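You operate a simulated robot arm through the tools that you are given. There is no shell and no other tool. Be economical: measure what you need, move in short steps, check, and stop when the job is done.

The job below is to be done with a simulated two-armed robot. You get a single attempt, and the scene is never put back.

Task
Cool the hot tray, then move both its boards to the large tray.
Fine: fan on LOW until HOT goes out, then off; lift the boards only after that; nothing else goes into the large tray. The trays stay where they are. Other switches stay as they are.

Only the result counts: the job must be done as asked and must still hold three seconds after the hand-in. Knocking over, shifting, dropping, spilling or breaking anything else fails it.

Robot
Two 6-joint arms with fingered hands on one trunk, hanging from a carriage that runs on a gantry, over the field with the corners [-62.2, -222.4], [65.7, -221.4], [63.9, 8.6], [-64.1, 7.6] (x, y) and turns from -4.66 to 7.348 rad about z. Base frame: it is fixed where the carriage stands at the start and does not move with it; the origin is on the floor, on the carriage's upright axis, x ahead of it, y to its left, z up. Readings come in cm, rad, newtons and seconds.
The left shoulder is at the start at [4, 15.2, 149.3], the right one opposite. Each reaches about 86.5 cm from its shoulder. Places, roughly: air lever [-60, 20, 20]; black rack switch [60, 30, 20]; breaker [-140, 90, 100]; door latch [-60, 20, 100]; fan knob [60, 30, 80]; green board (10x10x3 cm) [0, 40, 90]; green board (10x5x3 cm) [-10, 40, 90]; heat dial [-50, 30, 80]; inside of the large tray [50, 50, 90]; red reset button [-40, 30, 30]; run switch [-60, 30, 130]. Payload 4 kg a hand.
The TCP of each hand is the grasp point between the finger pads, 3 cm short of the fingertips. In the tool frame z runs along the fingers and y along their closing line. Largest opening 10.4 cm; the body of the gripper starts 3.5 cm behind the TCP. The gripper is a hand of 5 fingers: y runs from the thumb to the fingers, the wrist lies at [-1.5, -10.4, -17.8] in the tool frame, and closing takes about 1.5 s.
Orientation is told as [roll, pitch, yaw] about the base's x, y, z axes, in that order, counted from this pose: with the fingers straight down and the wrist toward the robot, the tool's x, y and z point along [0, 1, 0], [1, 0, 0] and [0, 0, -1] of the base frame.

Tools
- The arms move only by the tool drive_tool. It takes "left_commands", "right_commands" or both (then of equal length, played together; a hand with none holds still); each is a list of rows, each an object of numbers (a shift or turn left out is 0, a gripper value left out holds the last): "dx", "dy", "dz": the shift along the base's x, y, z in units of 300 mm (1.0 is 300 mm); "ax", "ay", "az": the turn, a rotation vector about the base's x, y, z in units of 90 degrees (1.0 is 90 degrees); "gripper": the finger opening in mm, from 0 to 104. In form: [{"dx": .., "dy": .., "dz": .., "ax": .., "ay": .., "az": .., "gripper": ..}, ...]. A call has 1 to 10 rows; each row is the pose to reach, as a shift and turn from the pose commanded when the call began. A call with a number of a shift or a turn outside -1 to 1 is refused whole. Rows are played at 5 a second. More than 5 cm and 0.15 rad between two rows, or a gripper value outside its range, and nothing of the call is played. Where a pose cannot be reached the arm comes as near as it can. A force on the tool above 40 N (or 10 N above the force at the start of the call, whichever is more), or a blocked arm, ends the call early, and 0.2 s more pass. The fingers move at their own pace (about 4.5 cm/s each) and stop on an object; they squeeze with about 28 N. The grip force told is the motor's: it shows also when the fingers shut on nothing. Time passes only in rows, and 0.2 s behind the last, so rows that repeat a pose let the fingers close. It gives the time, the measured TCP pose, the force on the tool (base axes), the opening and the grip force at its end, in the units of the frame above (readings bear some noise), with the torque about the TCP (base axes, N m) and any sound that the robot's microphone picked up.
- Cameras (640 x 400 px; columns grow to the right, rows downward): "scene" is now at [15.57, 3.29, 175.44]; the picture's right is [1.00, -0.07, 0.00], its down [-0.07, -0.93, -0.36] and it looks along [0.03, 0.36, -0.93] (base axes); focal length 214 px, centre (320, 200). "left" rides on the left gripper at [-6, -8.4, -12] in its tool frame; the picture's right is [-0.79, -0.29, 0.54], its down [0.56, -0.71, 0.44] and it looks along [0.26, 0.65, 0.72] (tool axes); focal length 234 px, centre (320, 200). "right" rides on the right gripper at [6, -8.3, -12] in its tool frame; the picture's right is [-0.79, 0.29, -0.54], its down [-0.56, -0.71, 0.44] and it looks along [-0.26, 0.65, 0.72] (tool axes); focal length 234 px, centre (320, 200). There is no depth. A picture from a camera that has moved, and an enlarged one, comes with that camera's place and axes in the base frame and with its lens. The place of the scene camera against the robot may be out by one fixed shift of up to 2.5 cm in any direction.
- camera(camera): a new picture of that camera. It takes no simulated time.
- raise_lower(by): slides the trunk up (or, below 0, down) by that many cm; the arms and the scene camera ride with it, the base frame stays. It gives what a move gives, with no picture.
- drive_base(legs): drives the robot by 1 to 6 legs, each [ahead, left, turn to the left] in cm, cm and rad, along the robot's own axes; the way and the turn of a leg run together, so that a leg with both is an arc; at most 150 cm and 3.142 rad a leg. The arms and the cameras ride along, it lands a little off, and it stops where it bumps. It keeps to its track: a leg is cut to what the track allows. It gives what a move gives.
- set_grasp(shape, hand): the hand has 5 fingers and takes this shape, open, in about a second: jaw (thumb against the fingers, like two jaws); tri (thumb and two fingers); tip (a fingertip pinch); poke (one finger out to press); point (the index stretched); flat (the hand flat); cup (the hand cupped); fist (a fist). The gripper value then closes the fingers along that shape, each until it touches; the sizes above hold for jaw. It gives what a move gives, with no picture.
- pan_tilt(pan, tilt): turns the head with the scene camera to pan (to the left, within 1.501 rad either way) and tilt (down, from -0.506 to 1.204), counted from straight ahead of the robot. It gives what a move gives.
- inspect(camera, box): a new picture of the part [left, top, right, bottom] of that camera's present view, enlarged. It takes no simulated time.
- sign_off(): hands the job in; it is judged then, once.

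Go step by step. Nothing tells you exact positions but the pictures and the camera data: compare them with the known pose of the tool, close in by small moves and look again before you grip or let go. The budget is 120 turns and 88 pictures, counting those below and the enlarged ones. Unless the task says otherwise, let go and move clear before handing in, and close with one line.

The tools are called after "Request:" as a command line: name --argument value ..., lists and objects as JSON in quotes. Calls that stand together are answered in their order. drive_tool: Moves the arms, as the interface text tells. Its arguments: {"type":"object","properties":{"left_commands":{"type":"array"},"right_commands":{"type":"array"}},"required":[]} The other tools are called the same way: raise_lower (by) slides the trunk up or down; set_grasp (shape, hand) gives the hand a shape; drive_base (legs) drives the base; pan_tilt (pan, tilt) turns the head that bears the scene camera; camera (camera) takes a picture; inspect (camera, box) takes an enlarged picture of a part of a camera's view; sign_off () hands the job in.

At the start:

```text
time_s: 0.0
left_eef_pos: [39.49, 42.1, 112.73]
left_ee_rot: [0.001, 0.001, 0.0]
left_ft_force: [0.2, -0.7, 0.1]
left_wrist_torque: [0.01, 0.03, 0.02]
left_width: 10.37
left_finger_force: 0.1
left_shape: jaw
right_eef_pos: [64.08, 6.68, 100.04]
right_ee_rot: [-0.001, -0.001, 0.0]
right_ft_force: [0.6, 0.2, -0.5]
right_wrist_torque: [0.0, 0.0, -0.03]
right_width: 10.37
right_finger_force: 0.1
right_shape: jaw
trunk travel left (down, up): [-66.6, 13.4]
robot x, y, heading: [-0.23, 0.22, -0.004]
head pan, tilt: [1.499, 1.201]
```

scene: 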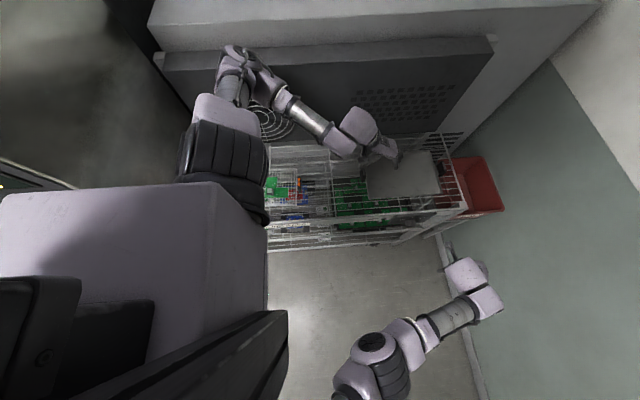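
right: 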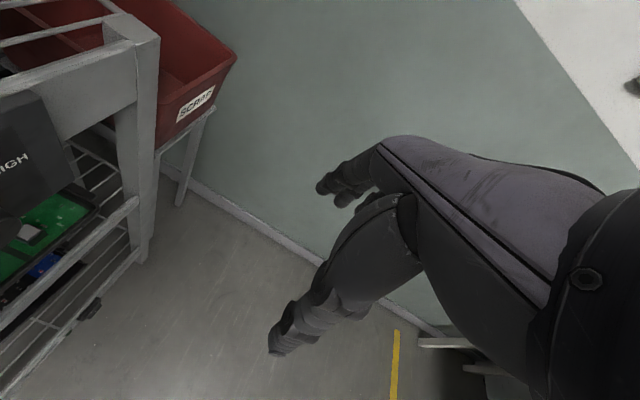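
left: 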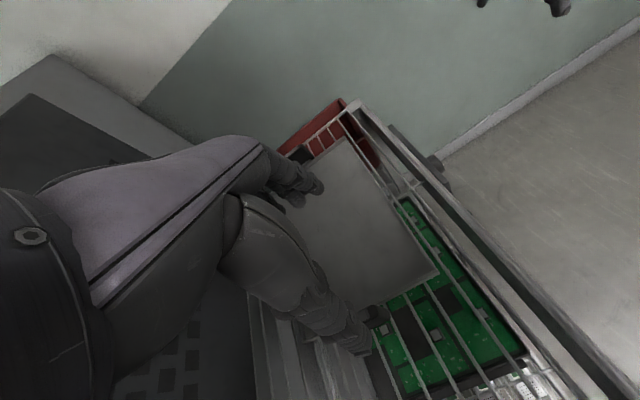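

The robot faces +x with the rack along its left side (y about 30-60); the left hand is over the big tray. I'll enlarge the view to find the hot tray, the boards and the fan knob.

Request:
inspect --camera "scene" --box '[240, 120, 500, 260]'

Request:
inspect --camera "right" --box '[0, 60, 240, 300]'

```text
2.46 times, centred on (370, 190) of scene
camera zoom: at [15.57, 3.29, 175.44], right [1.0, -0.07, 0.0], down [-0.07, -0.93, -0.36], along [0.03, 0.36, -0.93], focal length 528 px, centre (197, 225)
```

zoom: 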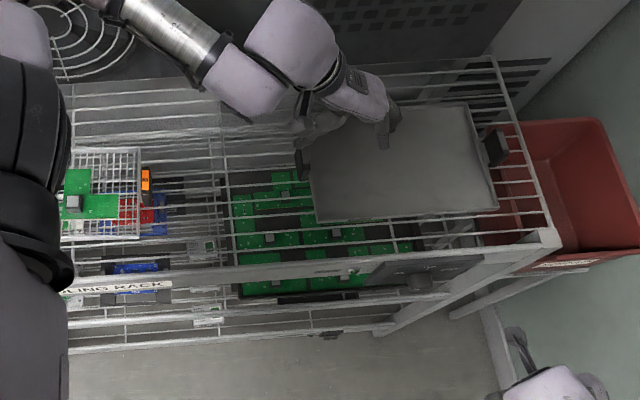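

```text
1.67 times, centred on (120, 180) of right
camera zoom: at [55.6, 12.56, 111.99], right [0.29, -0.79, 0.54], down [-0.71, -0.56, -0.44], along [0.65, -0.26, -0.72], focal length 390 px, centre (653, 233)
```

zoom: 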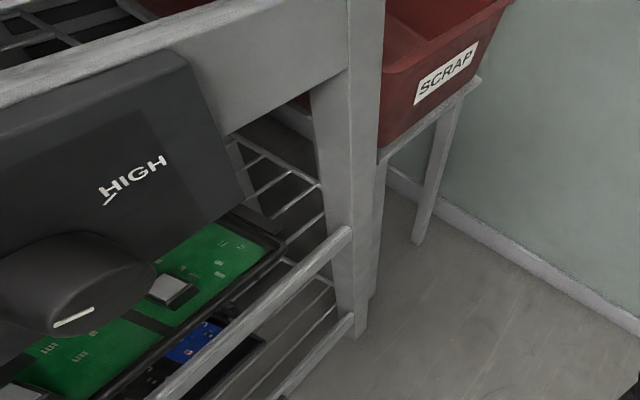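

The plain grey tray is the large tray (about x 50, y 50) and a small wire basket with green boards and an orange HOT sign is near x 0. I'll back away from the rack, turn to face it and look properly.

Request:
raise_lower --by 8

Request:
drive_base --legs '[[0, -80, 0]]'

Request:
camera --camera "scene"

```text
time_s: 1.2
left_eef_pos: [39.49, 42.12, 120.78]
left_ee_rot: [0.001, 0.0, 0.0]
left_ft_force: [0.2, -0.3, 0.4]
left_wrist_torque: [0.01, 0.0, 0.01]
left_width: 10.39
left_finger_force: 0.1
left_shape: jaw
right_eef_pos: [63.89, 6.71, 107.95]
right_ee_rot: [0.0, 0.0, -0.001]
right_ft_force: [-0.1, -0.4, 0.0]
right_wrist_torque: [-0.01, 0.02, 0.01]
right_width: 10.37
right_finger_force: 0.0
right_shape: jaw
trunk travel left (down, up): [-74.6, 5.4]
robot x, y, heading: [0.02, -0.08, -0.002]
head pan, tilt: [1.499, 1.201]
```

```text
time_s: 5.5
left_eef_pos: [39.51, -38.89, 120.82]
left_ee_rot: [0.0, 0.0, 0.001]
left_ft_force: [-0.4, 0.3, -1.0]
left_wrist_torque: [-0.02, 0.07, 0.04]
left_width: 10.37
left_finger_force: 0.1
left_shape: jaw
right_eef_pos: [63.93, -74.38, 108.07]
right_ee_rot: [0.0, -0.001, -0.002]
right_ft_force: [0.1, 0.2, -0.2]
right_wrist_torque: [0.0, 0.01, 0.01]
right_width: 10.35
right_finger_force: 0.1
right_shape: jaw
trunk travel left (down, up): [-74.6, 5.4]
robot x, y, heading: [-0.11, -81.17, -0.004]
head pan, tilt: [1.499, 1.201]
```

```text
82 pictures are left
camera scene: at [15.56, -77.72, 183.44], right [1.0, -0.07, 0.0], down [-0.07, -0.93, -0.36], along [0.03, 0.36, -0.93], focal length 214 px, centre (320, 200)
```

scene: 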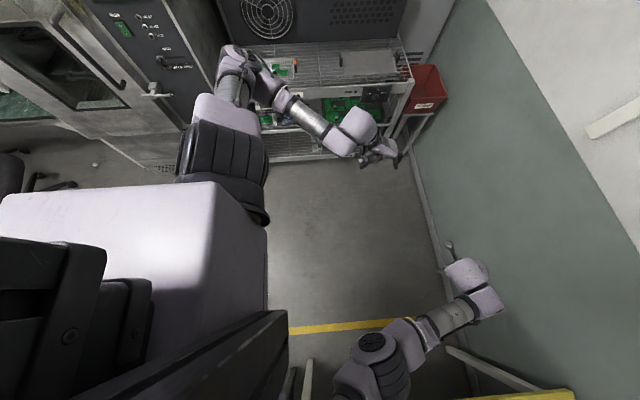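

Space is free around the robot. I'll turn to face the rack and look ahead.

Request:
drive_base --legs '[[0, 0, 1.571]]'

Request:
pan_tilt --pan 0 --tilt 0.8

Request:
camera --camera "scene"

```text
time_s: 9.7
left_eef_pos: [-41.84, -41.53, 120.77]
left_ee_rot: [0.002, -0.001, 1.565]
left_ft_force: [0.8, -1.0, 0.5]
left_wrist_torque: [0.01, 0.01, -0.03]
left_width: 10.38
left_finger_force: 0.1
left_shape: jaw
right_eef_pos: [-6.47, -17.05, 107.99]
right_ee_rot: [0.0, -0.002, 1.564]
right_ft_force: [-0.4, 0.2, 0.0]
right_wrist_torque: [0.01, 0.02, -0.03]
right_width: 10.37
right_finger_force: 0.1
right_shape: jaw
trunk travel left (down, up): [-74.6, 5.4]
robot x, y, heading: [0.21, -81.03, 1.565]
head pan, tilt: [1.499, 1.201]
```

```text
time_s: 11.3
left_eef_pos: [-41.89, -41.29, 120.87]
left_ee_rot: [-0.001, 0.001, 1.567]
left_ft_force: [-0.2, 0.3, 1.2]
left_wrist_torque: [0.01, 0.03, -0.01]
left_width: 10.4
left_finger_force: 0.1
left_shape: jaw
right_eef_pos: [-6.39, -17.09, 108.1]
right_ee_rot: [0.002, 0.0, 1.566]
right_ft_force: [0.7, -0.1, 0.2]
right_wrist_torque: [-0.04, -0.01, 0.01]
right_width: 10.35
right_finger_force: 0.1
right_shape: jaw
trunk travel left (down, up): [-74.6, 5.4]
robot x, y, heading: [0.01, -80.67, 1.567]
head pan, tilt: [0.0, 0.799]
```

```text
81 pictures are left
camera scene: at [-0.72, -59.22, 186.21], right [1.0, 0.0, 0.0], down [0.0, -0.72, -0.7], along [0.0, 0.7, -0.72], focal length 214 px, centre (320, 200)
```

scene: 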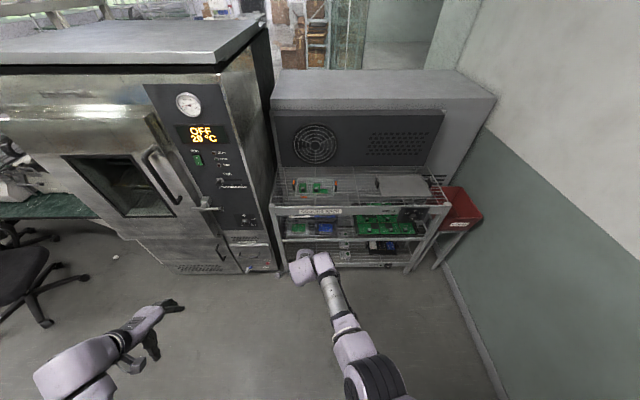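

Now the whole rack is in view: oven at left, cooling rack with fan behind. I'll enlarge the rack.

Request:
inspect --camera "scene" --box '[265, 160, 385, 235]'

Request:
inspect --camera "scene" --box '[345, 165, 465, 240]'

```text
5.33 times, centred on (325, 198) of scene
camera zoom: at [-0.72, -59.22, 186.21], right [1.0, 0.0, 0.0], down [0.0, -0.72, -0.7], along [0.0, 0.7, -0.72], focal length 1144 px, centre (293, 213)
```

zoom: 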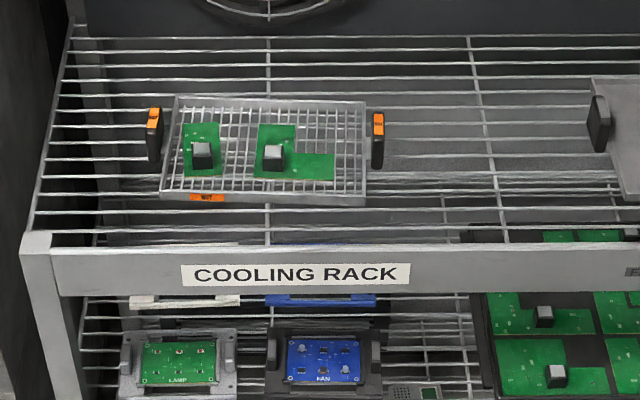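

```text
5.33 times, centred on (405, 202) of scene
camera zoom: at [-0.72, -59.22, 186.21], right [1.0, 0.0, 0.0], down [0.0, -0.72, -0.7], along [0.0, 0.7, -0.72], focal length 1144 px, centre (-133, 187)
```

zoom: 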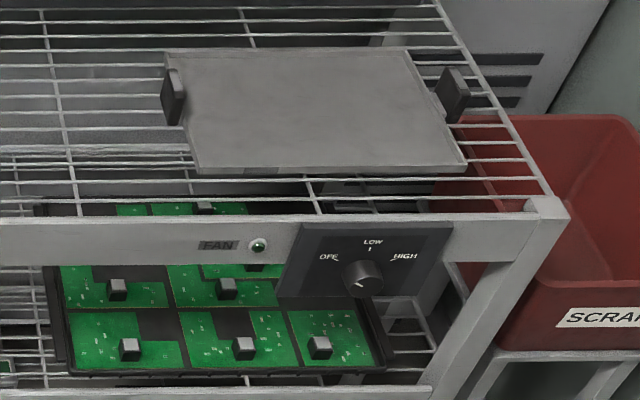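

The knob (OFF–LOW–HIGH) sits near [59, 30, 79] and faces the robot; the HOT tags are on the wire tray near x 0. I'll shift to x about 42 and lower the trunk so the right hand can take the knob from the front.

Request:
drive_base --legs '[[0, -42, 0]]'

Request:
raise_lower --by -40

Request:
camera --camera "scene"

```text
time_s: 13.9
left_eef_pos: [-0.03, -41.5, 120.76]
left_ee_rot: [0.0, 0.001, 1.568]
left_ft_force: [0.9, -0.6, -0.1]
left_wrist_torque: [0.01, 0.0, 0.02]
left_width: 10.37
left_finger_force: 0.0
left_shape: jaw
right_eef_pos: [35.37, -17.15, 108.05]
right_ee_rot: [0.001, 0.002, 1.569]
right_ft_force: [0.1, 0.0, 0.4]
right_wrist_torque: [0.0, -0.01, -0.01]
right_width: 10.37
right_finger_force: 0.1
right_shape: jaw
trunk travel left (down, up): [-74.6, 5.4]
robot x, y, heading: [41.96, -81.21, 1.567]
head pan, tilt: [0.0, 0.799]
```

```text
time_s: 17.7
left_eef_pos: [-0.01, -41.6, 80.79]
left_ee_rot: [0.001, 0.0, 1.566]
left_ft_force: [-0.3, -0.4, 0.8]
left_wrist_torque: [0.01, -0.01, 0.01]
left_width: 10.37
left_finger_force: 0.0
left_shape: jaw
right_eef_pos: [35.34, -17.2, 68.06]
right_ee_rot: [0.0, 0.0, 1.569]
right_ft_force: [0.0, -0.4, 0.5]
right_wrist_torque: [0.0, 0.01, 0.0]
right_width: 10.36
right_finger_force: 0.0
right_shape: jaw
trunk travel left (down, up): [-34.6, 45.4]
robot x, y, heading: [41.72, -81.09, 1.569]
head pan, tilt: [0.0, 0.799]
```

```text
78 pictures are left
camera scene: at [41.19, -59.39, 146.22], right [1.0, 0.0, 0.0], down [0.0, -0.72, -0.7], along [0.0, 0.7, -0.72], focal length 214 px, centre (320, 200)
```

scene: 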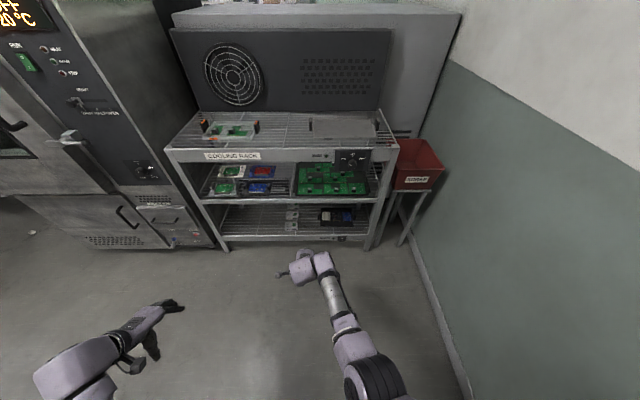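

I'll rotate the right hand so its fingers point at the rack, while shifting it to x about 58.

Request:
drive_tool --right_commands '[{"ax": 0.09, "dx": 0.07, "dz": 0.04}, {"ax": 0.18, "dx": 0.14, "dz": 0.07}, {"ax": 0.27, "dx": 0.21, "dz": 0.1}, {"ax": 0.36, "dx": 0.28, "dz": 0.14}, {"ax": 0.45, "dx": 0.35, "dz": 0.18}, {"ax": 0.54, "dx": 0.42, "dz": 0.21}, {"ax": 0.63, "dx": 0.49, "dz": 0.25}, {"ax": 0.72, "dx": 0.56, "dz": 0.29}, {"ax": 0.81, "dx": 0.63, "dz": 0.32}, {"ax": 0.9, "dx": 0.7, "dz": 0.36}]'

Request:
drive_tool --right_commands '[{"ax": 0.09, "dx": 0.07}, {"ax": 0.1, "dx": 0.08}, {"ax": 0.1, "dx": 0.08}]'

Request:
camera --camera "scene"

Request:
camera --camera "right"

```text
time_s: 18.7
left_eef_pos: [0.07, -41.62, 80.73]
left_ee_rot: [0.0, -0.001, 1.566]
left_ft_force: [-0.4, -0.3, -0.1]
left_wrist_torque: [0.03, 0.02, 0.0]
left_width: 10.38
left_finger_force: 0.1
left_shape: jaw
right_eef_pos: [44.74, -10.76, 80.54]
right_ee_rot: [-0.031, -0.648, 1.575]
right_ft_force: [0.4, -0.1, 0.3]
right_wrist_torque: [0.0, 0.0, -0.01]
right_width: 10.38
right_finger_force: 0.1
right_shape: jaw
trunk travel left (down, up): [-34.6, 45.4]
robot x, y, heading: [41.74, -80.9, 1.562]
head pan, tilt: [0.0, 0.799]
stopped in row 4 (right hand): the arm was blocked; the commanded pose is now the measured one
```

```text
time_s: 19.5
left_eef_pos: [0.07, -41.63, 80.67]
left_ee_rot: [-0.001, 0.0, 1.567]
left_ft_force: [-0.5, -0.3, 0.8]
left_wrist_torque: [0.0, 0.05, -0.02]
left_width: 10.39
left_finger_force: 0.0
left_shape: jaw
right_eef_pos: [46.8, -10.74, 80.82]
right_ee_rot: [-0.029, -0.807, 1.575]
right_ft_force: [-0.1, -0.3, -0.2]
right_wrist_torque: [0.01, -0.03, 0.0]
right_width: 10.38
right_finger_force: 0.0
right_shape: jaw
trunk travel left (down, up): [-34.6, 45.4]
robot x, y, heading: [41.93, -81.04, 1.567]
head pan, tilt: [0.0, 0.799]
```

```text
77 pictures are left
camera scene: at [41.19, -59.4, 146.21], right [1.0, 0.0, 0.0], down [0.0, -0.72, -0.7], along [0.0, 0.7, -0.72], focal length 214 px, centre (320, 200)
```

scene: 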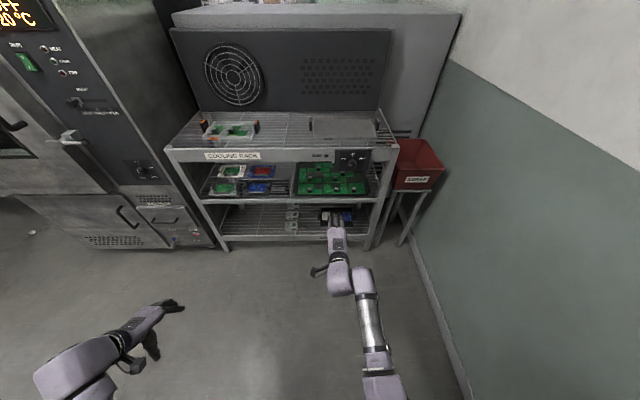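

```text
76 pictures are left
camera right: at [40.57, -25.17, 82.96], right [0.77, -0.21, 0.6], down [0.57, -0.18, -0.8], along [0.27, 0.96, -0.02], focal length 234 px, centre (320, 200)
```

right: 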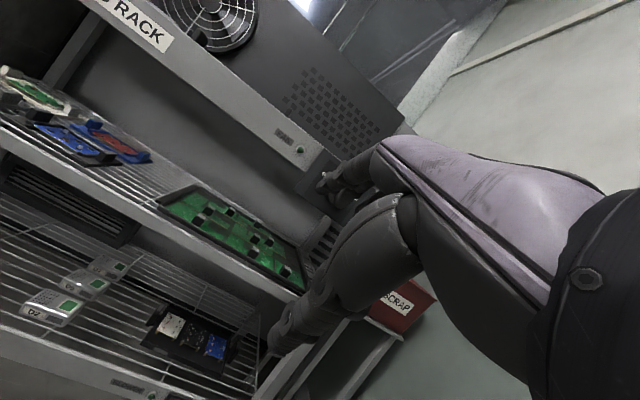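

The hand is halfway tilted; I continue more gently.

Request:
drive_tool --right_commands '[{"ax": 0.06, "dx": 0.04}, {"ax": 0.12, "dx": 0.08}, {"ax": 0.18, "dx": 0.12}, {"ax": 0.24, "dx": 0.16}, {"ax": 0.3, "dx": 0.2}, {"ax": 0.36, "dx": 0.24}, {"ax": 0.42, "dx": 0.28}, {"ax": 0.485, "dx": 0.32}, {"ax": 0.485, "dx": 0.36}]'

Request:
camera --camera "scene"

```text
time_s: 21.5
left_eef_pos: [0.03, -41.51, 80.75]
left_ee_rot: [0.002, 0.001, 1.566]
left_ft_force: [0.5, 0.6, 0.2]
left_wrist_torque: [0.0, 0.02, 0.03]
left_width: 10.4
left_finger_force: 0.1
left_shape: jaw
right_eef_pos: [57.47, -11.77, 81.8]
right_ee_rot: [-0.124, -1.545, 1.673]
right_ft_force: [0.7, 1.0, 0.6]
right_wrist_torque: [-0.01, -0.01, -0.03]
right_width: 10.38
right_finger_force: 0.1
right_shape: jaw
right hand out of reach, approached as far as the arm can: row 3, 4, 8, 9
trunk travel left (down, up): [-34.6, 45.4]
robot x, y, heading: [41.79, -81.16, 1.565]
head pan, tilt: [0.0, 0.799]
```

```text
75 pictures are left
camera scene: at [41.2, -59.36, 146.22], right [1.0, 0.0, 0.0], down [0.0, -0.72, -0.7], along [0.0, 0.7, -0.72], focal length 214 px, centre (320, 200)
```

scene: 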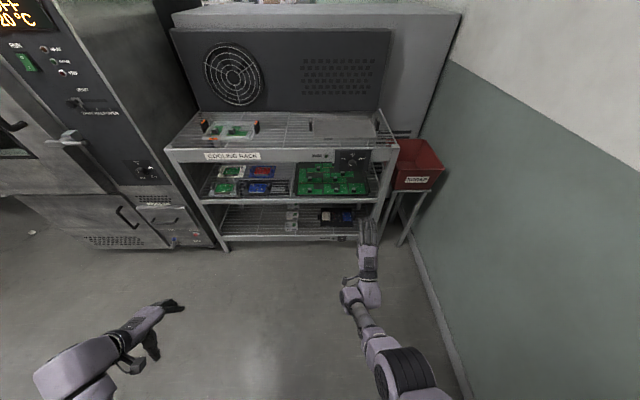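

The hand now points forward. I look closely at the knob.

Request:
inspect --camera "scene" --box '[305, 140, 385, 190]'

Request:
camera --camera "right"

```text
8.00 times, centred on (345, 165) of scene
camera zoom: at [41.2, -59.36, 146.22], right [1.0, 0.0, 0.0], down [0.0, -0.72, -0.7], along [0.0, 0.7, -0.72], focal length 1716 px, centre (120, 480)
```

zoom: 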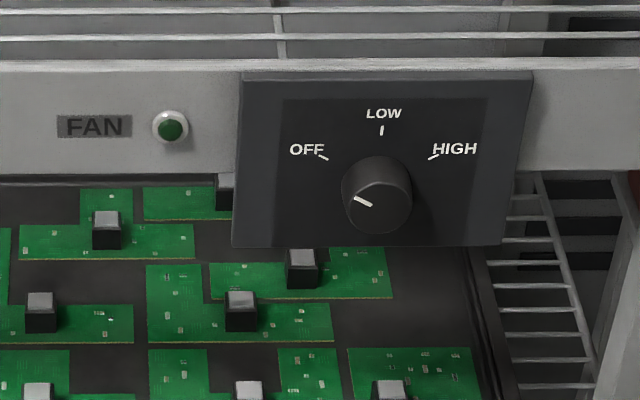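

```text
73 pictures are left
camera right: at [51.13, -23.93, 73.77], right [0.77, -0.55, 0.31], down [0.57, 0.4, -0.72], along [0.27, 0.73, 0.63], focal length 234 px, centre (320, 200)
```

right: 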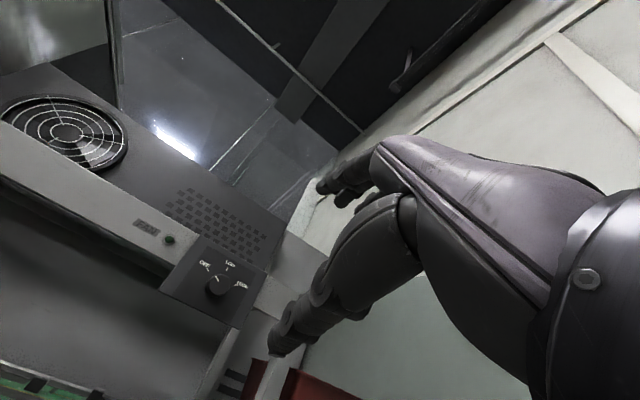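

Two sightings agree: knob face centre about [57, 26.5, 83.3], about 4.5 cm across, OFF→LOW about 60° clockwise. I'll test the hand's roll range in free space first.

Request:
drive_tool --right_commands '[{"ay": -0.08}, {"ay": -0.16}, {"ay": -0.24}, {"ay": -0.32}, {"ay": -0.32}]'

Request:
drive_tool --right_commands '[{"ay": 0.08}, {"ay": 0.16}, {"ay": 0.24}, {"ay": 0.32}, {"ay": 0.4}, {"ay": 0.48}, {"ay": 0.56}, {"ay": 0.64}, {"ay": 0.68}, {"ay": 0.68}]'

```text
time_s: 22.7
left_eef_pos: [-0.03, -41.69, 80.78]
left_ee_rot: [0.0, 0.0, 1.568]
left_ft_force: [0.4, 0.1, -0.1]
left_wrist_torque: [-0.01, 0.01, -0.02]
left_width: 10.37
left_finger_force: 0.1
left_shape: jaw
right_eef_pos: [57.51, -11.84, 81.75]
right_ee_rot: [-1.59, -1.064, 3.135]
right_ft_force: [0.1, 0.7, -0.7]
right_wrist_torque: [-0.01, 0.0, -0.01]
right_width: 10.41
right_finger_force: 0.1
right_shape: jaw
right hand out of reach, approached as far as the arm can: row 1
trunk travel left (down, up): [-34.6, 45.4]
robot x, y, heading: [41.89, -81.12, 1.566]
head pan, tilt: [0.0, 0.799]
```

```text
time_s: 24.9
left_eef_pos: [0.1, -41.58, 80.82]
left_ee_rot: [0.001, -0.002, 1.566]
left_ft_force: [-0.5, 0.2, -0.1]
left_wrist_torque: [0.05, -0.01, 0.02]
left_width: 10.37
left_finger_force: 0.0
left_shape: jaw
right_eef_pos: [57.48, -12.07, 81.86]
right_ee_rot: [1.538, -1.005, 0.008]
right_ft_force: [-0.6, -0.9, -0.8]
right_wrist_torque: [-0.05, -0.01, -0.03]
right_width: 10.39
right_finger_force: 0.0
right_shape: jaw
right hand out of reach, approached as far as the arm can: row 3, 4, 5, 6, 7, 8, 9, 10
trunk travel left (down, up): [-34.6, 45.4]
robot x, y, heading: [41.88, -81.08, 1.566]
head pan, tilt: [0.0, 0.799]
```

The roll range is sufficient. I'll pre-rotate to about -45° so the turn ends within the comfortable range, then drive closer.

Request:
drive_tool --right_commands '[{"ay": -0.09}, {"ay": -0.18}, {"ay": -0.27}, {"ay": -0.36}, {"ay": -0.45}, {"ay": -0.54}, {"ay": -0.63}, {"ay": -0.72}, {"ay": -0.8}, {"ay": -0.85}]'

Request:
drive_base --legs '[[28, 0, 0]]'

Request:
camera --camera "scene"

Request:
camera --camera "right"

```text
time_s: 27.1
left_eef_pos: [0.01, -41.65, 80.83]
left_ee_rot: [-0.001, -0.002, 1.567]
left_ft_force: [-0.1, 0.2, 0.1]
left_wrist_torque: [0.01, -0.04, -0.02]
left_width: 10.38
left_finger_force: 0.1
left_shape: jaw
right_eef_pos: [57.56, -12.1, 81.96]
right_ee_rot: [-1.596, -0.794, 3.139]
right_ft_force: [0.1, 0.0, -0.4]
right_wrist_torque: [0.01, -0.03, -0.03]
right_width: 10.39
right_finger_force: 0.0
right_shape: jaw
right hand out of reach, approached as far as the arm can: row 1, 2, 3
trunk travel left (down, up): [-34.6, 45.4]
robot x, y, heading: [42.15, -80.81, 1.567]
head pan, tilt: [0.0, 0.799]
```

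```text
time_s: 29.0
left_eef_pos: [0.17, -13.57, 80.74]
left_ee_rot: [0.0, -0.001, 1.567]
left_ft_force: [0.1, -0.7, 0.5]
left_wrist_torque: [0.0, 0.0, -0.02]
left_width: 10.38
left_finger_force: 0.0
left_shape: jaw
right_eef_pos: [57.7, 16.01, 81.98]
right_ee_rot: [-1.593, -0.8, 3.138]
right_ft_force: [0.9, -0.5, -0.5]
right_wrist_torque: [-0.05, 0.01, -0.02]
right_width: 10.4
right_finger_force: 0.1
right_shape: jaw
trunk travel left (down, up): [-34.6, 45.4]
robot x, y, heading: [42.02, -53.05, 1.567]
head pan, tilt: [0.0, 0.799]
```

```text
72 pictures are left
camera scene: at [41.28, -31.35, 146.22], right [1.0, 0.0, 0.0], down [0.0, -0.72, -0.7], along [0.0, 0.7, -0.72], focal length 214 px, centre (320, 200)
```

scene: 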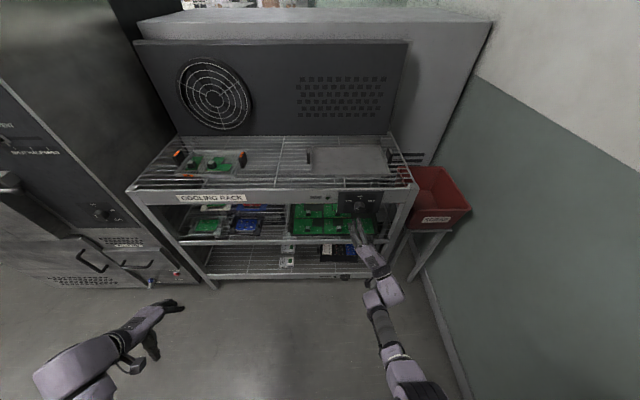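

```text
71 pictures are left
camera right: at [58.91, 4.07, 71.57], right [0.35, -0.56, 0.75], down [0.9, 0.42, -0.11], along [-0.25, 0.71, 0.65], focal length 234 px, centre (320, 200)
```

right: 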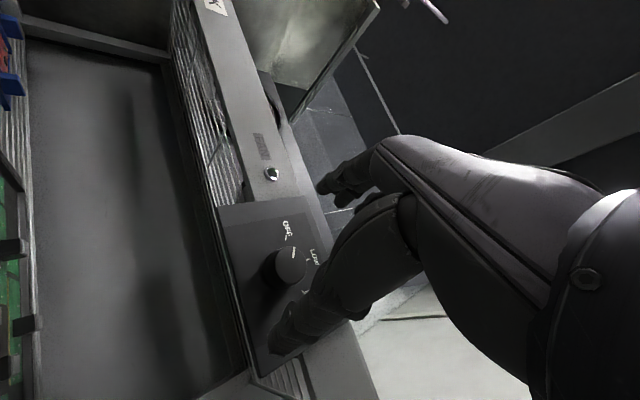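

Knob face, from the hand camera, is at about [57.3, 25, 83.9]. I align laterally and advance, then check.

Request:
drive_tool --right_commands '[{"dx": -0.013, "dz": 0.063}, {"dx": -0.013, "dz": 0.063, "dy": 0.1}, {"dx": -0.013, "dz": 0.063, "dy": 0.18}, {"dx": -0.013, "dz": 0.063, "dy": 0.18}]'

Request:
inspect --camera "scene" --box '[300, 170, 420, 245]'

Request:
camera --camera "right"

```text
time_s: 30.0
left_eef_pos: [0.13, -13.62, 80.78]
left_ee_rot: [0.0, -0.001, 1.567]
left_ft_force: [-0.5, 0.4, 0.3]
left_wrist_torque: [0.02, 0.03, 0.0]
left_width: 10.38
left_finger_force: 0.1
left_shape: jaw
right_eef_pos: [57.47, 20.69, 84.23]
right_ee_rot: [-1.594, -0.8, 3.137]
right_ft_force: [0.8, 0.8, 0.0]
right_wrist_torque: [0.02, 0.01, 0.0]
right_width: 10.41
right_finger_force: 0.1
right_shape: jaw
right hand out of reach, approached as far as the arm can: row 3, 4
trunk travel left (down, up): [-34.6, 45.4]
robot x, y, heading: [41.89, -53.06, 1.567]
head pan, tilt: [0.0, 0.799]
```

```text
5.33 times, centred on (360, 208) of scene
camera zoom: at [41.27, -31.39, 146.21], right [1.0, 0.0, 0.0], down [0.0, -0.72, -0.7], along [0.0, 0.7, -0.72], focal length 1144 px, centre (107, 160)
```

zoom: 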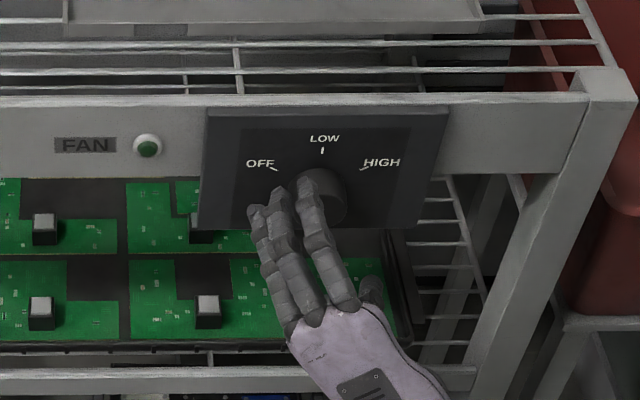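

```text
69 pictures are left
camera right: at [58.72, 8.73, 73.98], right [0.35, -0.56, 0.75], down [0.9, 0.42, -0.11], along [-0.25, 0.71, 0.65], focal length 234 px, centre (320, 200)
```

right: 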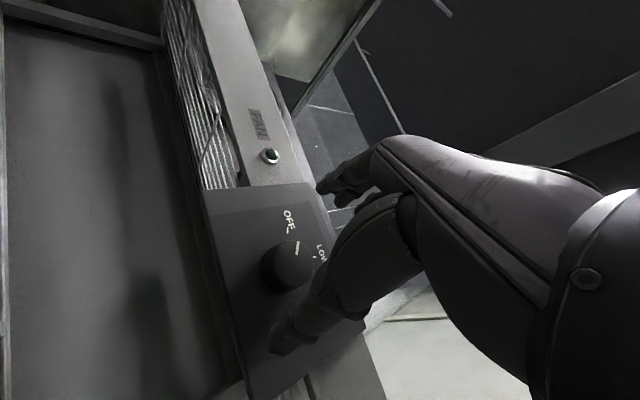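

The finger axis lines up with the knob, which is about 5 cm ahead of the TCP. The arm is at its reach, so I nudge the base forward.

Request:
drive_base --legs '[[3.5, 0, 0]]'

Request:
camera --camera "right"

Request:
inspect --camera "scene" --box '[320, 180, 400, 230]'

```text
time_s: 30.9
left_eef_pos: [0.1, -10.15, 80.8]
left_ee_rot: [0.0, -0.001, 1.569]
left_ft_force: [0.4, -0.8, 0.6]
left_wrist_torque: [-0.05, -0.03, -0.03]
left_width: 10.37
left_finger_force: 0.0
left_shape: jaw
right_eef_pos: [57.54, 24.31, 84.38]
right_ee_rot: [-1.596, -0.8, 3.14]
right_ft_force: [-0.4, 0.2, 1.2]
right_wrist_torque: [0.0, -0.02, 0.01]
right_width: 10.39
right_finger_force: 0.1
right_shape: jaw
trunk travel left (down, up): [-34.6, 45.4]
robot x, y, heading: [42.27, -49.81, 1.567]
head pan, tilt: [0.0, 0.799]
```

```text
68 pictures are left
camera right: at [58.71, 12.29, 74.02], right [0.35, -0.56, 0.75], down [0.9, 0.42, -0.11], along [-0.25, 0.71, 0.66], focal length 234 px, centre (320, 200)
```

right: 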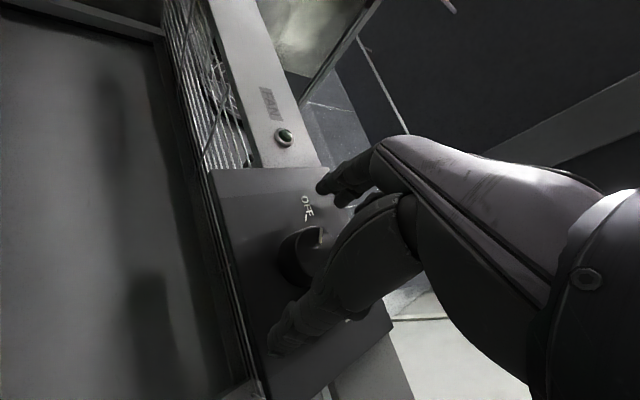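

```text
8.00 times, centred on (360, 205) of scene
camera zoom: at [41.28, -27.88, 146.23], right [1.0, 0.0, 0.0], down [0.0, -0.72, -0.7], along [0.0, 0.7, -0.72], focal length 1716 px, centre (0, 160)
```

zoom: 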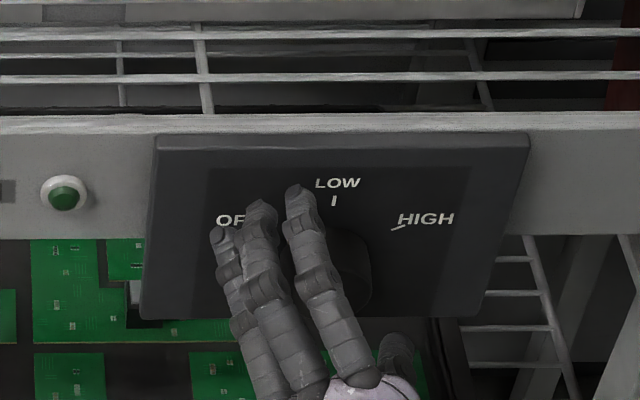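

Fingertips now overlap the knob. I close the hand around it.

Request:
drive_tool --right_commands '[{"gripper": 60}, {"gripper": 40}, {"gripper": 20}, {"gripper": 20}, {"gripper": 20}, {"gripper": 20}, {"gripper": 20}, {"gripper": 20}]'

Request:
camera --camera "right"

```text
time_s: 32.7
left_eef_pos: [0.21, -10.13, 80.84]
left_ee_rot: [-0.002, 0.0, 1.568]
left_ft_force: [-1.1, 0.7, -0.3]
left_wrist_torque: [0.01, 0.0, 0.01]
left_width: 10.37
left_finger_force: 0.1
left_shape: jaw
right_eef_pos: [57.52, 24.14, 84.26]
right_ee_rot: [-1.592, -0.798, 3.136]
right_ft_force: [2.2, 1.7, -5.4]
right_wrist_torque: [-0.12, 0.04, -0.02]
right_width: 3.1
right_finger_force: 28.2
right_shape: jaw
trunk travel left (down, up): [-34.6, 45.4]
robot x, y, heading: [41.97, -49.64, 1.563]
head pan, tilt: [0.0, 0.799]
```

```text
66 pictures are left
camera right: at [58.77, 12.15, 73.93], right [0.35, -0.56, 0.75], down [0.9, 0.42, -0.11], along [-0.25, 0.71, 0.65], focal length 234 px, centre (320, 200)
```

right: 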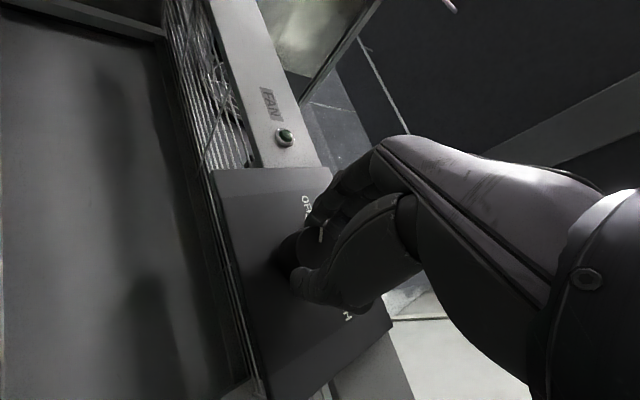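

The hand holds the knob. I turn it clockwise by about 30° first and check that the pointer follows.

Request:
drive_tool --right_commands '[{"ay": 0.07}, {"ay": 0.14}, {"ay": 0.21}, {"ay": 0.28}, {"ay": 0.34}, {"ay": 0.34}]'

Request:
inspect --camera "scene" --box '[320, 180, 400, 230]'

Request:
camera --camera "right"

```text
time_s: 34.1
left_eef_pos: [0.12, -10.25, 80.74]
left_ee_rot: [0.001, -0.001, 1.568]
left_ft_force: [0.3, -1.0, 0.1]
left_wrist_torque: [0.01, -0.04, 0.0]
left_width: 10.36
left_finger_force: 0.0
left_shape: jaw
right_eef_pos: [58.12, 22.71, 85.31]
right_ee_rot: [-1.587, -1.333, 3.129]
right_ft_force: [-0.3, 0.1, 0.3]
right_wrist_torque: [-0.03, 0.01, 0.02]
right_width: 2.26
right_finger_force: 28.3
right_shape: jaw
right hand out of reach, approached as far as the arm can: row 1, 2, 3, 4, 5, 6
trunk travel left (down, up): [-34.6, 45.4]
robot x, y, heading: [42.16, -49.83, 1.566]
head pan, tilt: [0.0, 0.799]
```

```text
8.00 times, centred on (360, 205) of scene
camera zoom: at [41.32, -27.97, 146.21], right [1.0, 0.0, 0.0], down [0.0, -0.72, -0.7], along [0.0, 0.7, -0.72], focal length 1716 px, centre (0, 160)
```

zoom: 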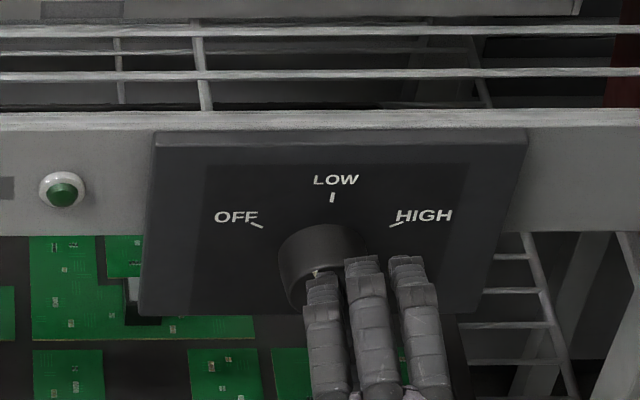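

```text
64 pictures are left
camera right: at [53.93, 10.8, 75.8], right [0.68, -0.56, 0.46], down [0.72, 0.42, -0.55], along [0.12, 0.71, 0.69], focal length 234 px, centre (320, 200)
```

right: 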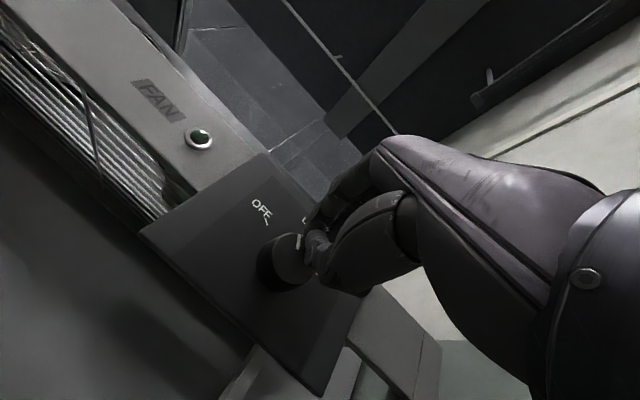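

The arm was at its reach limit and the fingers slipped off; the knob is still on OFF. I'll open, back off, lower the trunk so the arm has slack, and redo it.

Request:
drive_tool --right_commands '[{"gripper": 60}, {"gripper": 104}, {"gripper": 104}, {"gripper": 104}, {"gripper": 104}, {"gripper": 104}]'

Request:
drive_base --legs '[[-18, 0, 0]]'

Request:
raise_lower --by -20

Request:
drive_tool --right_commands '[{"dz": 0.1, "ay": -0.04}, {"dz": 0.2, "ay": -0.08}, {"dz": 0.3, "ay": -0.12}, {"dz": 0.4, "ay": -0.16}, {"dz": 0.5, "ay": -0.2}, {"dz": 0.62, "ay": -0.25}, {"dz": 0.62, "ay": -0.33}, {"dz": 0.62, "ay": -0.33}]'

```text
time_s: 35.5
left_eef_pos: [0.06, -10.13, 80.79]
left_ee_rot: [0.0, 0.002, 1.568]
left_ft_force: [0.3, -0.9, 0.2]
left_wrist_torque: [0.03, 0.0, 0.01]
left_width: 10.39
left_finger_force: 0.1
left_shape: jaw
right_eef_pos: [58.06, 22.72, 85.38]
right_ee_rot: [-1.583, -1.334, 3.127]
right_ft_force: [-0.6, 0.4, -0.3]
right_wrist_torque: [-0.01, -0.02, -0.02]
right_width: 10.36
right_finger_force: 0.2
right_shape: jaw
trunk travel left (down, up): [-34.6, 45.4]
robot x, y, heading: [41.92, -49.38, 1.568]
head pan, tilt: [0.0, 0.799]
```

```text
time_s: 37.0
left_eef_pos: [0.03, -28.09, 80.84]
left_ee_rot: [0.0, -0.001, 1.568]
left_ft_force: [0.5, -0.5, -0.6]
left_wrist_torque: [0.0, -0.01, 0.02]
left_width: 10.36
left_finger_force: 0.1
left_shape: jaw
right_eef_pos: [57.89, 4.96, 85.2]
right_ee_rot: [-1.584, -1.333, 3.129]
right_ft_force: [-0.7, -0.5, 0.0]
right_wrist_torque: [0.04, 0.01, -0.01]
right_width: 10.35
right_finger_force: 0.0
right_shape: jaw
trunk travel left (down, up): [-34.6, 45.4]
robot x, y, heading: [42.04, -67.74, 1.567]
head pan, tilt: [0.0, 0.799]
```

```text
time_s: 39.2
left_eef_pos: [-0.01, -28.02, 60.81]
left_ee_rot: [-0.001, 0.0, 1.566]
left_ft_force: [0.3, -0.8, 0.5]
left_wrist_torque: [0.02, 0.04, 0.02]
left_width: 10.37
left_finger_force: 0.0
left_shape: jaw
right_eef_pos: [58.0, 4.97, 65.41]
right_ee_rot: [-1.584, -1.334, 3.129]
right_ft_force: [0.7, -0.2, -0.1]
right_wrist_torque: [0.04, -0.02, -0.03]
right_width: 10.36
right_finger_force: 0.0
right_shape: jaw
trunk travel left (down, up): [-14.6, 65.4]
robot x, y, heading: [42.18, -67.88, 1.575]
head pan, tilt: [0.0, 0.799]
```

```text
time_s: 41.0
left_eef_pos: [-0.04, -27.97, 60.9]
left_ee_rot: [-0.001, 0.001, 1.567]
left_ft_force: [0.0, -0.6, 0.4]
left_wrist_torque: [-0.02, -0.01, 0.0]
left_width: 10.38
left_finger_force: 0.0
left_shape: jaw
right_eef_pos: [57.92, 5.0, 83.91]
right_ee_rot: [-1.594, -0.812, 3.136]
right_ft_force: [-0.6, -0.5, -0.3]
right_wrist_torque: [0.02, 0.03, -0.02]
right_width: 10.39
right_finger_force: 0.1
right_shape: jaw
trunk travel left (down, up): [-14.6, 65.4]
robot x, y, heading: [42.05, -67.68, 1.566]
head pan, tilt: [0.0, 0.799]
```

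Reach is comfortable now. I approach again and re-check alignment.

Request:
drive_base --legs '[[14, 0, 0]]'

Request:
camera --camera "right"

Request:
camera --camera "scene"

```text
time_s: 42.3
left_eef_pos: [-0.0, -14.34, 60.81]
left_ee_rot: [-0.001, 0.001, 1.569]
left_ft_force: [0.1, -0.2, 0.0]
left_wrist_torque: [0.01, -0.01, 0.04]
left_width: 10.36
left_finger_force: 0.1
left_shape: jaw
right_eef_pos: [57.96, 18.9, 83.86]
right_ee_rot: [-1.591, -0.815, 3.138]
right_ft_force: [-0.4, 0.5, 0.2]
right_wrist_torque: [0.0, -0.02, -0.01]
right_width: 10.39
right_finger_force: 0.1
right_shape: jaw
trunk travel left (down, up): [-14.6, 65.4]
robot x, y, heading: [42.06, -53.83, 1.567]
head pan, tilt: [0.0, 0.799]
```

```text
63 pictures are left
camera right: at [59.03, 6.86, 73.45], right [0.36, -0.56, 0.74], down [0.9, 0.42, -0.12], along [-0.24, 0.71, 0.66], focal length 234 px, centre (320, 200)
```

right: 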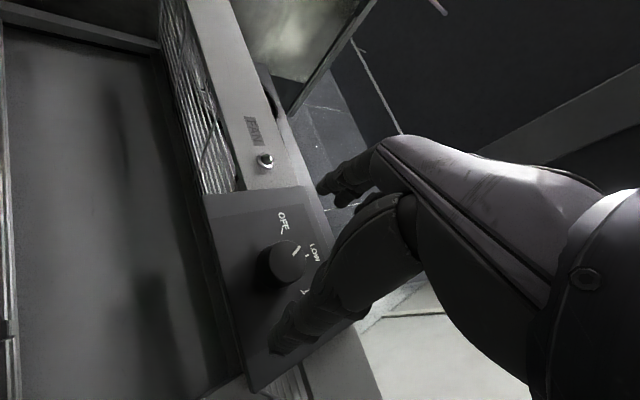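

```text
62 pictures are left
camera scene: at [41.22, -31.92, 126.19], right [1.0, 0.0, 0.0], down [0.0, -0.72, -0.7], along [0.0, 0.7, -0.72], focal length 214 px, centre (320, 200)
```

scene: 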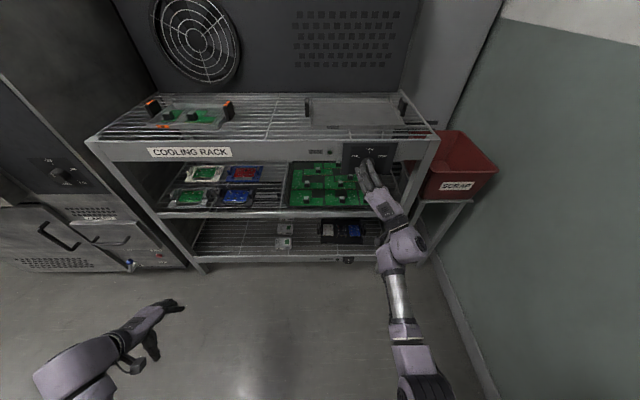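

Request:
inspect --camera "right" --box '[240, 180, 360, 300]'

Request:
inspect --camera "scene" --box '[310, 130, 430, 205]'

```text
3.33 times, centred on (300, 240) of right
camera zoom: at [59.03, 6.86, 73.45], right [0.36, -0.56, 0.74], down [0.9, 0.42, -0.12], along [-0.24, 0.71, 0.66], focal length 781 px, centre (387, 67)
```

zoom: 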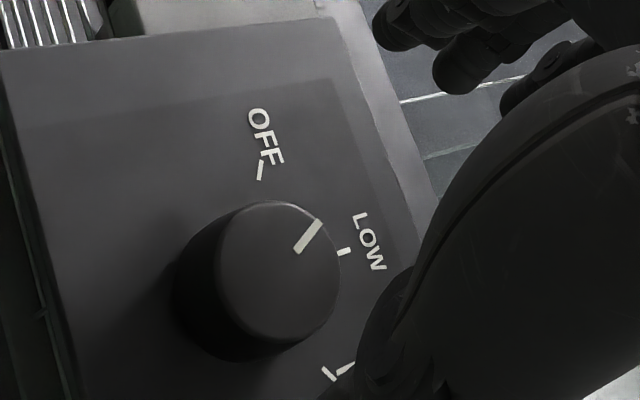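

```text
5.33 times, centred on (370, 168) of scene
camera zoom: at [41.22, -31.92, 126.19], right [1.0, 0.0, 0.0], down [0.0, -0.72, -0.7], along [0.0, 0.7, -0.72], focal length 1144 px, centre (53, 373)
```

zoom: 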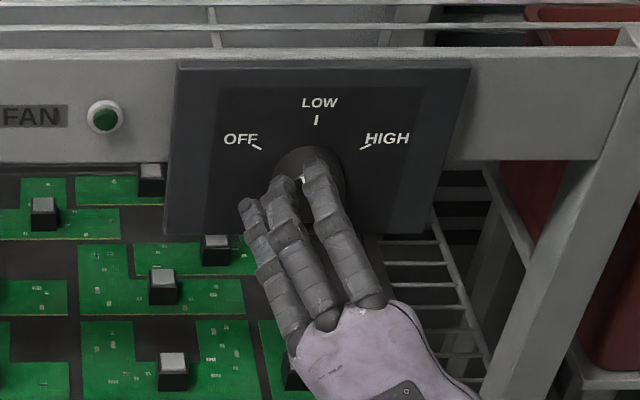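

The first grip did turn the knob roughly halfway toward LOW. I advance, regrip and turn the remaining ~30°.

Request:
drive_tool --right_commands '[{"dx": -0.013, "dy": 0.08}, {"dx": -0.013, "dy": 0.16}, {"dx": -0.013, "dy": 0.223}, {"dx": -0.013, "dy": 0.223}]'

Request:
drive_tool --right_commands '[{"gripper": 60}, {"gripper": 40}, {"gripper": 20}, {"gripper": 20}, {"gripper": 20}, {"gripper": 20}, {"gripper": 20}, {"gripper": 20}]'

Request:
inspect --camera "right" --box '[240, 180, 360, 300]'

```text
time_s: 43.3
left_eef_pos: [0.02, -14.3, 60.71]
left_ee_rot: [-0.001, 0.002, 1.568]
left_ft_force: [-0.6, 0.0, 0.1]
left_wrist_torque: [-0.01, -0.03, -0.01]
left_width: 10.37
left_finger_force: 0.0
left_shape: jaw
right_eef_pos: [57.55, 25.52, 83.68]
right_ee_rot: [-1.594, -0.815, 3.139]
right_ft_force: [0.8, -6.1, -0.8]
right_wrist_torque: [0.29, 0.04, 0.2]
right_width: 10.32
right_finger_force: 0.2
right_shape: jaw
trunk travel left (down, up): [-14.6, 65.4]
robot x, y, heading: [42.12, -53.49, 1.569]
head pan, tilt: [0.0, 0.799]
```

```text
time_s: 45.1
left_eef_pos: [-0.01, -14.36, 60.81]
left_ee_rot: [0.0, 0.002, 1.569]
left_ft_force: [0.4, 0.1, -0.2]
left_wrist_torque: [0.0, 0.02, 0.01]
left_width: 10.37
left_finger_force: 0.1
left_shape: jaw
right_eef_pos: [57.54, 25.5, 83.73]
right_ee_rot: [-1.589, -0.815, 3.134]
right_ft_force: [-1.2, -7.6, -2.4]
right_wrist_torque: [0.14, 0.04, 0.19]
right_width: 3.43
right_finger_force: 27.9
right_shape: jaw
trunk travel left (down, up): [-14.6, 65.4]
robot x, y, heading: [41.61, -53.59, 1.571]
head pan, tilt: [0.0, 0.799]
```

```text
3.33 times, centred on (300, 240) of right
camera zoom: at [58.6, 13.48, 73.36], right [0.36, -0.56, 0.74], down [0.9, 0.42, -0.12], along [-0.24, 0.71, 0.66], focal length 781 px, centre (387, 67)
```

zoom: 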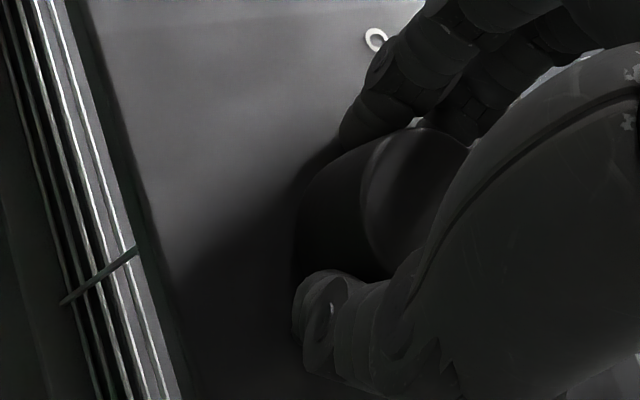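

The grip is firm at 3.4 cm. I turn a further ~30° and check sound and pointer.

Request:
drive_tool --right_commands '[{"ay": 0.06}, {"ay": 0.12}, {"ay": 0.18}, {"ay": 0.24}, {"ay": 0.3}, {"ay": 0.3}]'

Request:
inspect --camera "right" --box '[200, 140, 400, 300]'

Request:
inspect --camera "scene" --box '[310, 130, 430, 205]'

```text
time_s: 46.5
left_eef_pos: [-0.27, -14.35, 60.67]
left_ee_rot: [0.002, 0.002, 1.568]
left_ft_force: [-0.9, -0.3, 0.1]
left_wrist_torque: [0.0, 0.0, -0.01]
left_width: 10.39
left_finger_force: 0.2
left_shape: jaw
right_eef_pos: [57.29, 25.37, 83.89]
right_ee_rot: [-1.588, -1.287, 3.135]
right_ft_force: [-10.7, -9.0, 2.5]
right_wrist_torque: [0.28, -0.13, 0.35]
right_width: 3.45
right_finger_force: 27.8
right_shape: jaw
trunk travel left (down, up): [-14.6, 65.4]
robot x, y, heading: [41.77, -53.73, 1.569]
head pan, tilt: [0.0, 0.799]
```

```text
2.50 times, centred on (300, 220) of right
camera zoom: at [53.49, 13.51, 74.12], right [0.66, -0.56, 0.49], down [0.74, 0.42, -0.52], along [0.08, 0.71, 0.7], focal length 585 px, centre (370, 150)
```

zoom: 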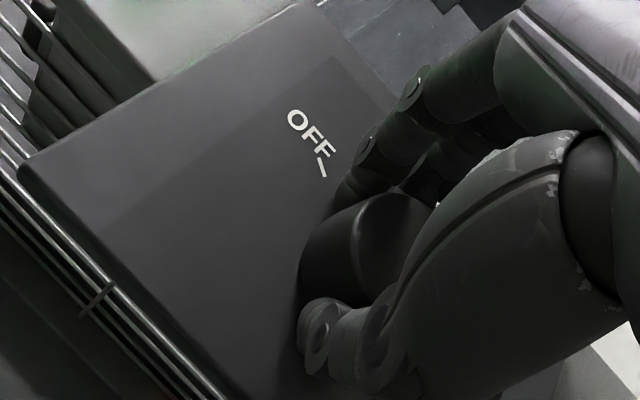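

```text
5.33 times, centred on (370, 168) of scene
camera zoom: at [41.06, -31.95, 126.19], right [1.0, 0.0, 0.0], down [0.0, -0.72, -0.7], along [0.0, 0.7, -0.72], focal length 1144 px, centre (53, 373)
```

zoom: 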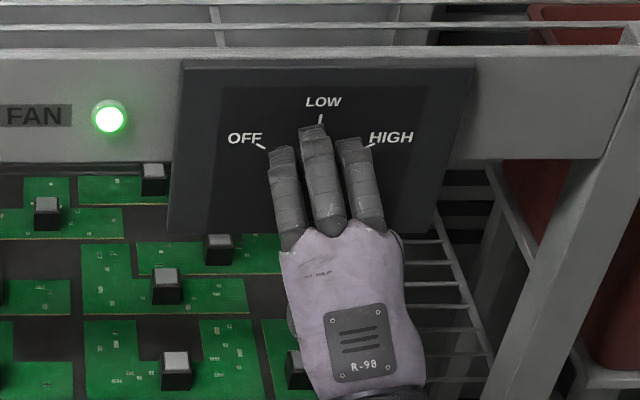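

The fan's green lamp is lit. I open and draw back a few cm to verify that the pointer stands at LOW.

Request:
drive_tool --right_commands '[{"gripper": 60}, {"gripper": 104}, {"gripper": 104}, {"gripper": 104}, {"gripper": 104}, {"gripper": 104, "dy": -0.1}, {"gripper": 104, "dy": -0.2}, {"gripper": 104, "dy": -0.3}]'

Request:
camera --camera "right"

Request:
camera --camera "scene"

```text
time_s: 48.3
left_eef_pos: [-0.05, -14.29, 60.75]
left_ee_rot: [0.0, 0.002, 1.569]
left_ft_force: [0.4, -0.4, 0.3]
left_wrist_torque: [-0.02, 0.02, 0.02]
left_width: 10.39
left_finger_force: 0.2
left_shape: jaw
right_eef_pos: [57.5, 16.53, 83.77]
right_ee_rot: [-1.583, -1.286, 3.129]
right_ft_force: [0.5, -0.6, 0.0]
right_wrist_torque: [-0.04, -0.01, 0.04]
right_width: 10.38
right_finger_force: 0.1
right_shape: jaw
trunk travel left (down, up): [-14.6, 65.4]
robot x, y, heading: [42.03, -53.92, 1.567]
head pan, tilt: [0.0, 0.799]
```

```text
56 pictures are left
camera right: at [53.75, 4.59, 74.01], right [0.66, -0.56, 0.5], down [0.74, 0.42, -0.52], along [0.08, 0.71, 0.7], focal length 234 px, centre (320, 200)
```

right: 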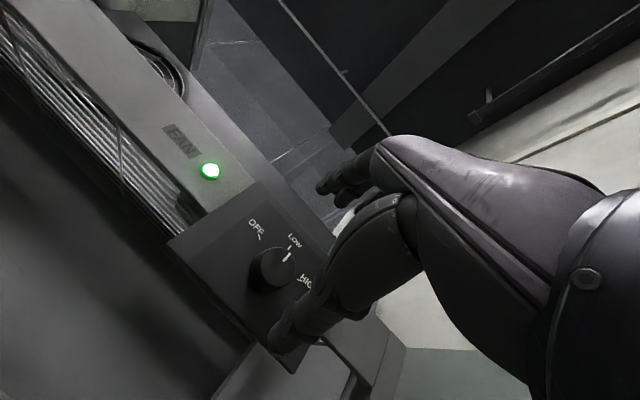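

```text
55 pictures are left
camera scene: at [41.21, -31.91, 126.2], right [1.0, 0.0, 0.0], down [0.0, -0.72, -0.7], along [0.0, 0.7, -0.72], focal length 214 px, centre (320, 200)
```

scene: 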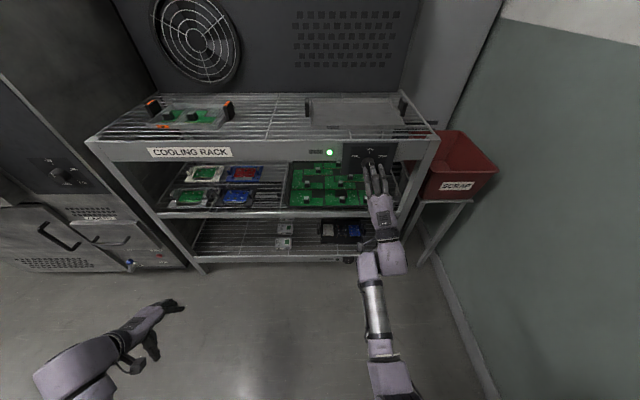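

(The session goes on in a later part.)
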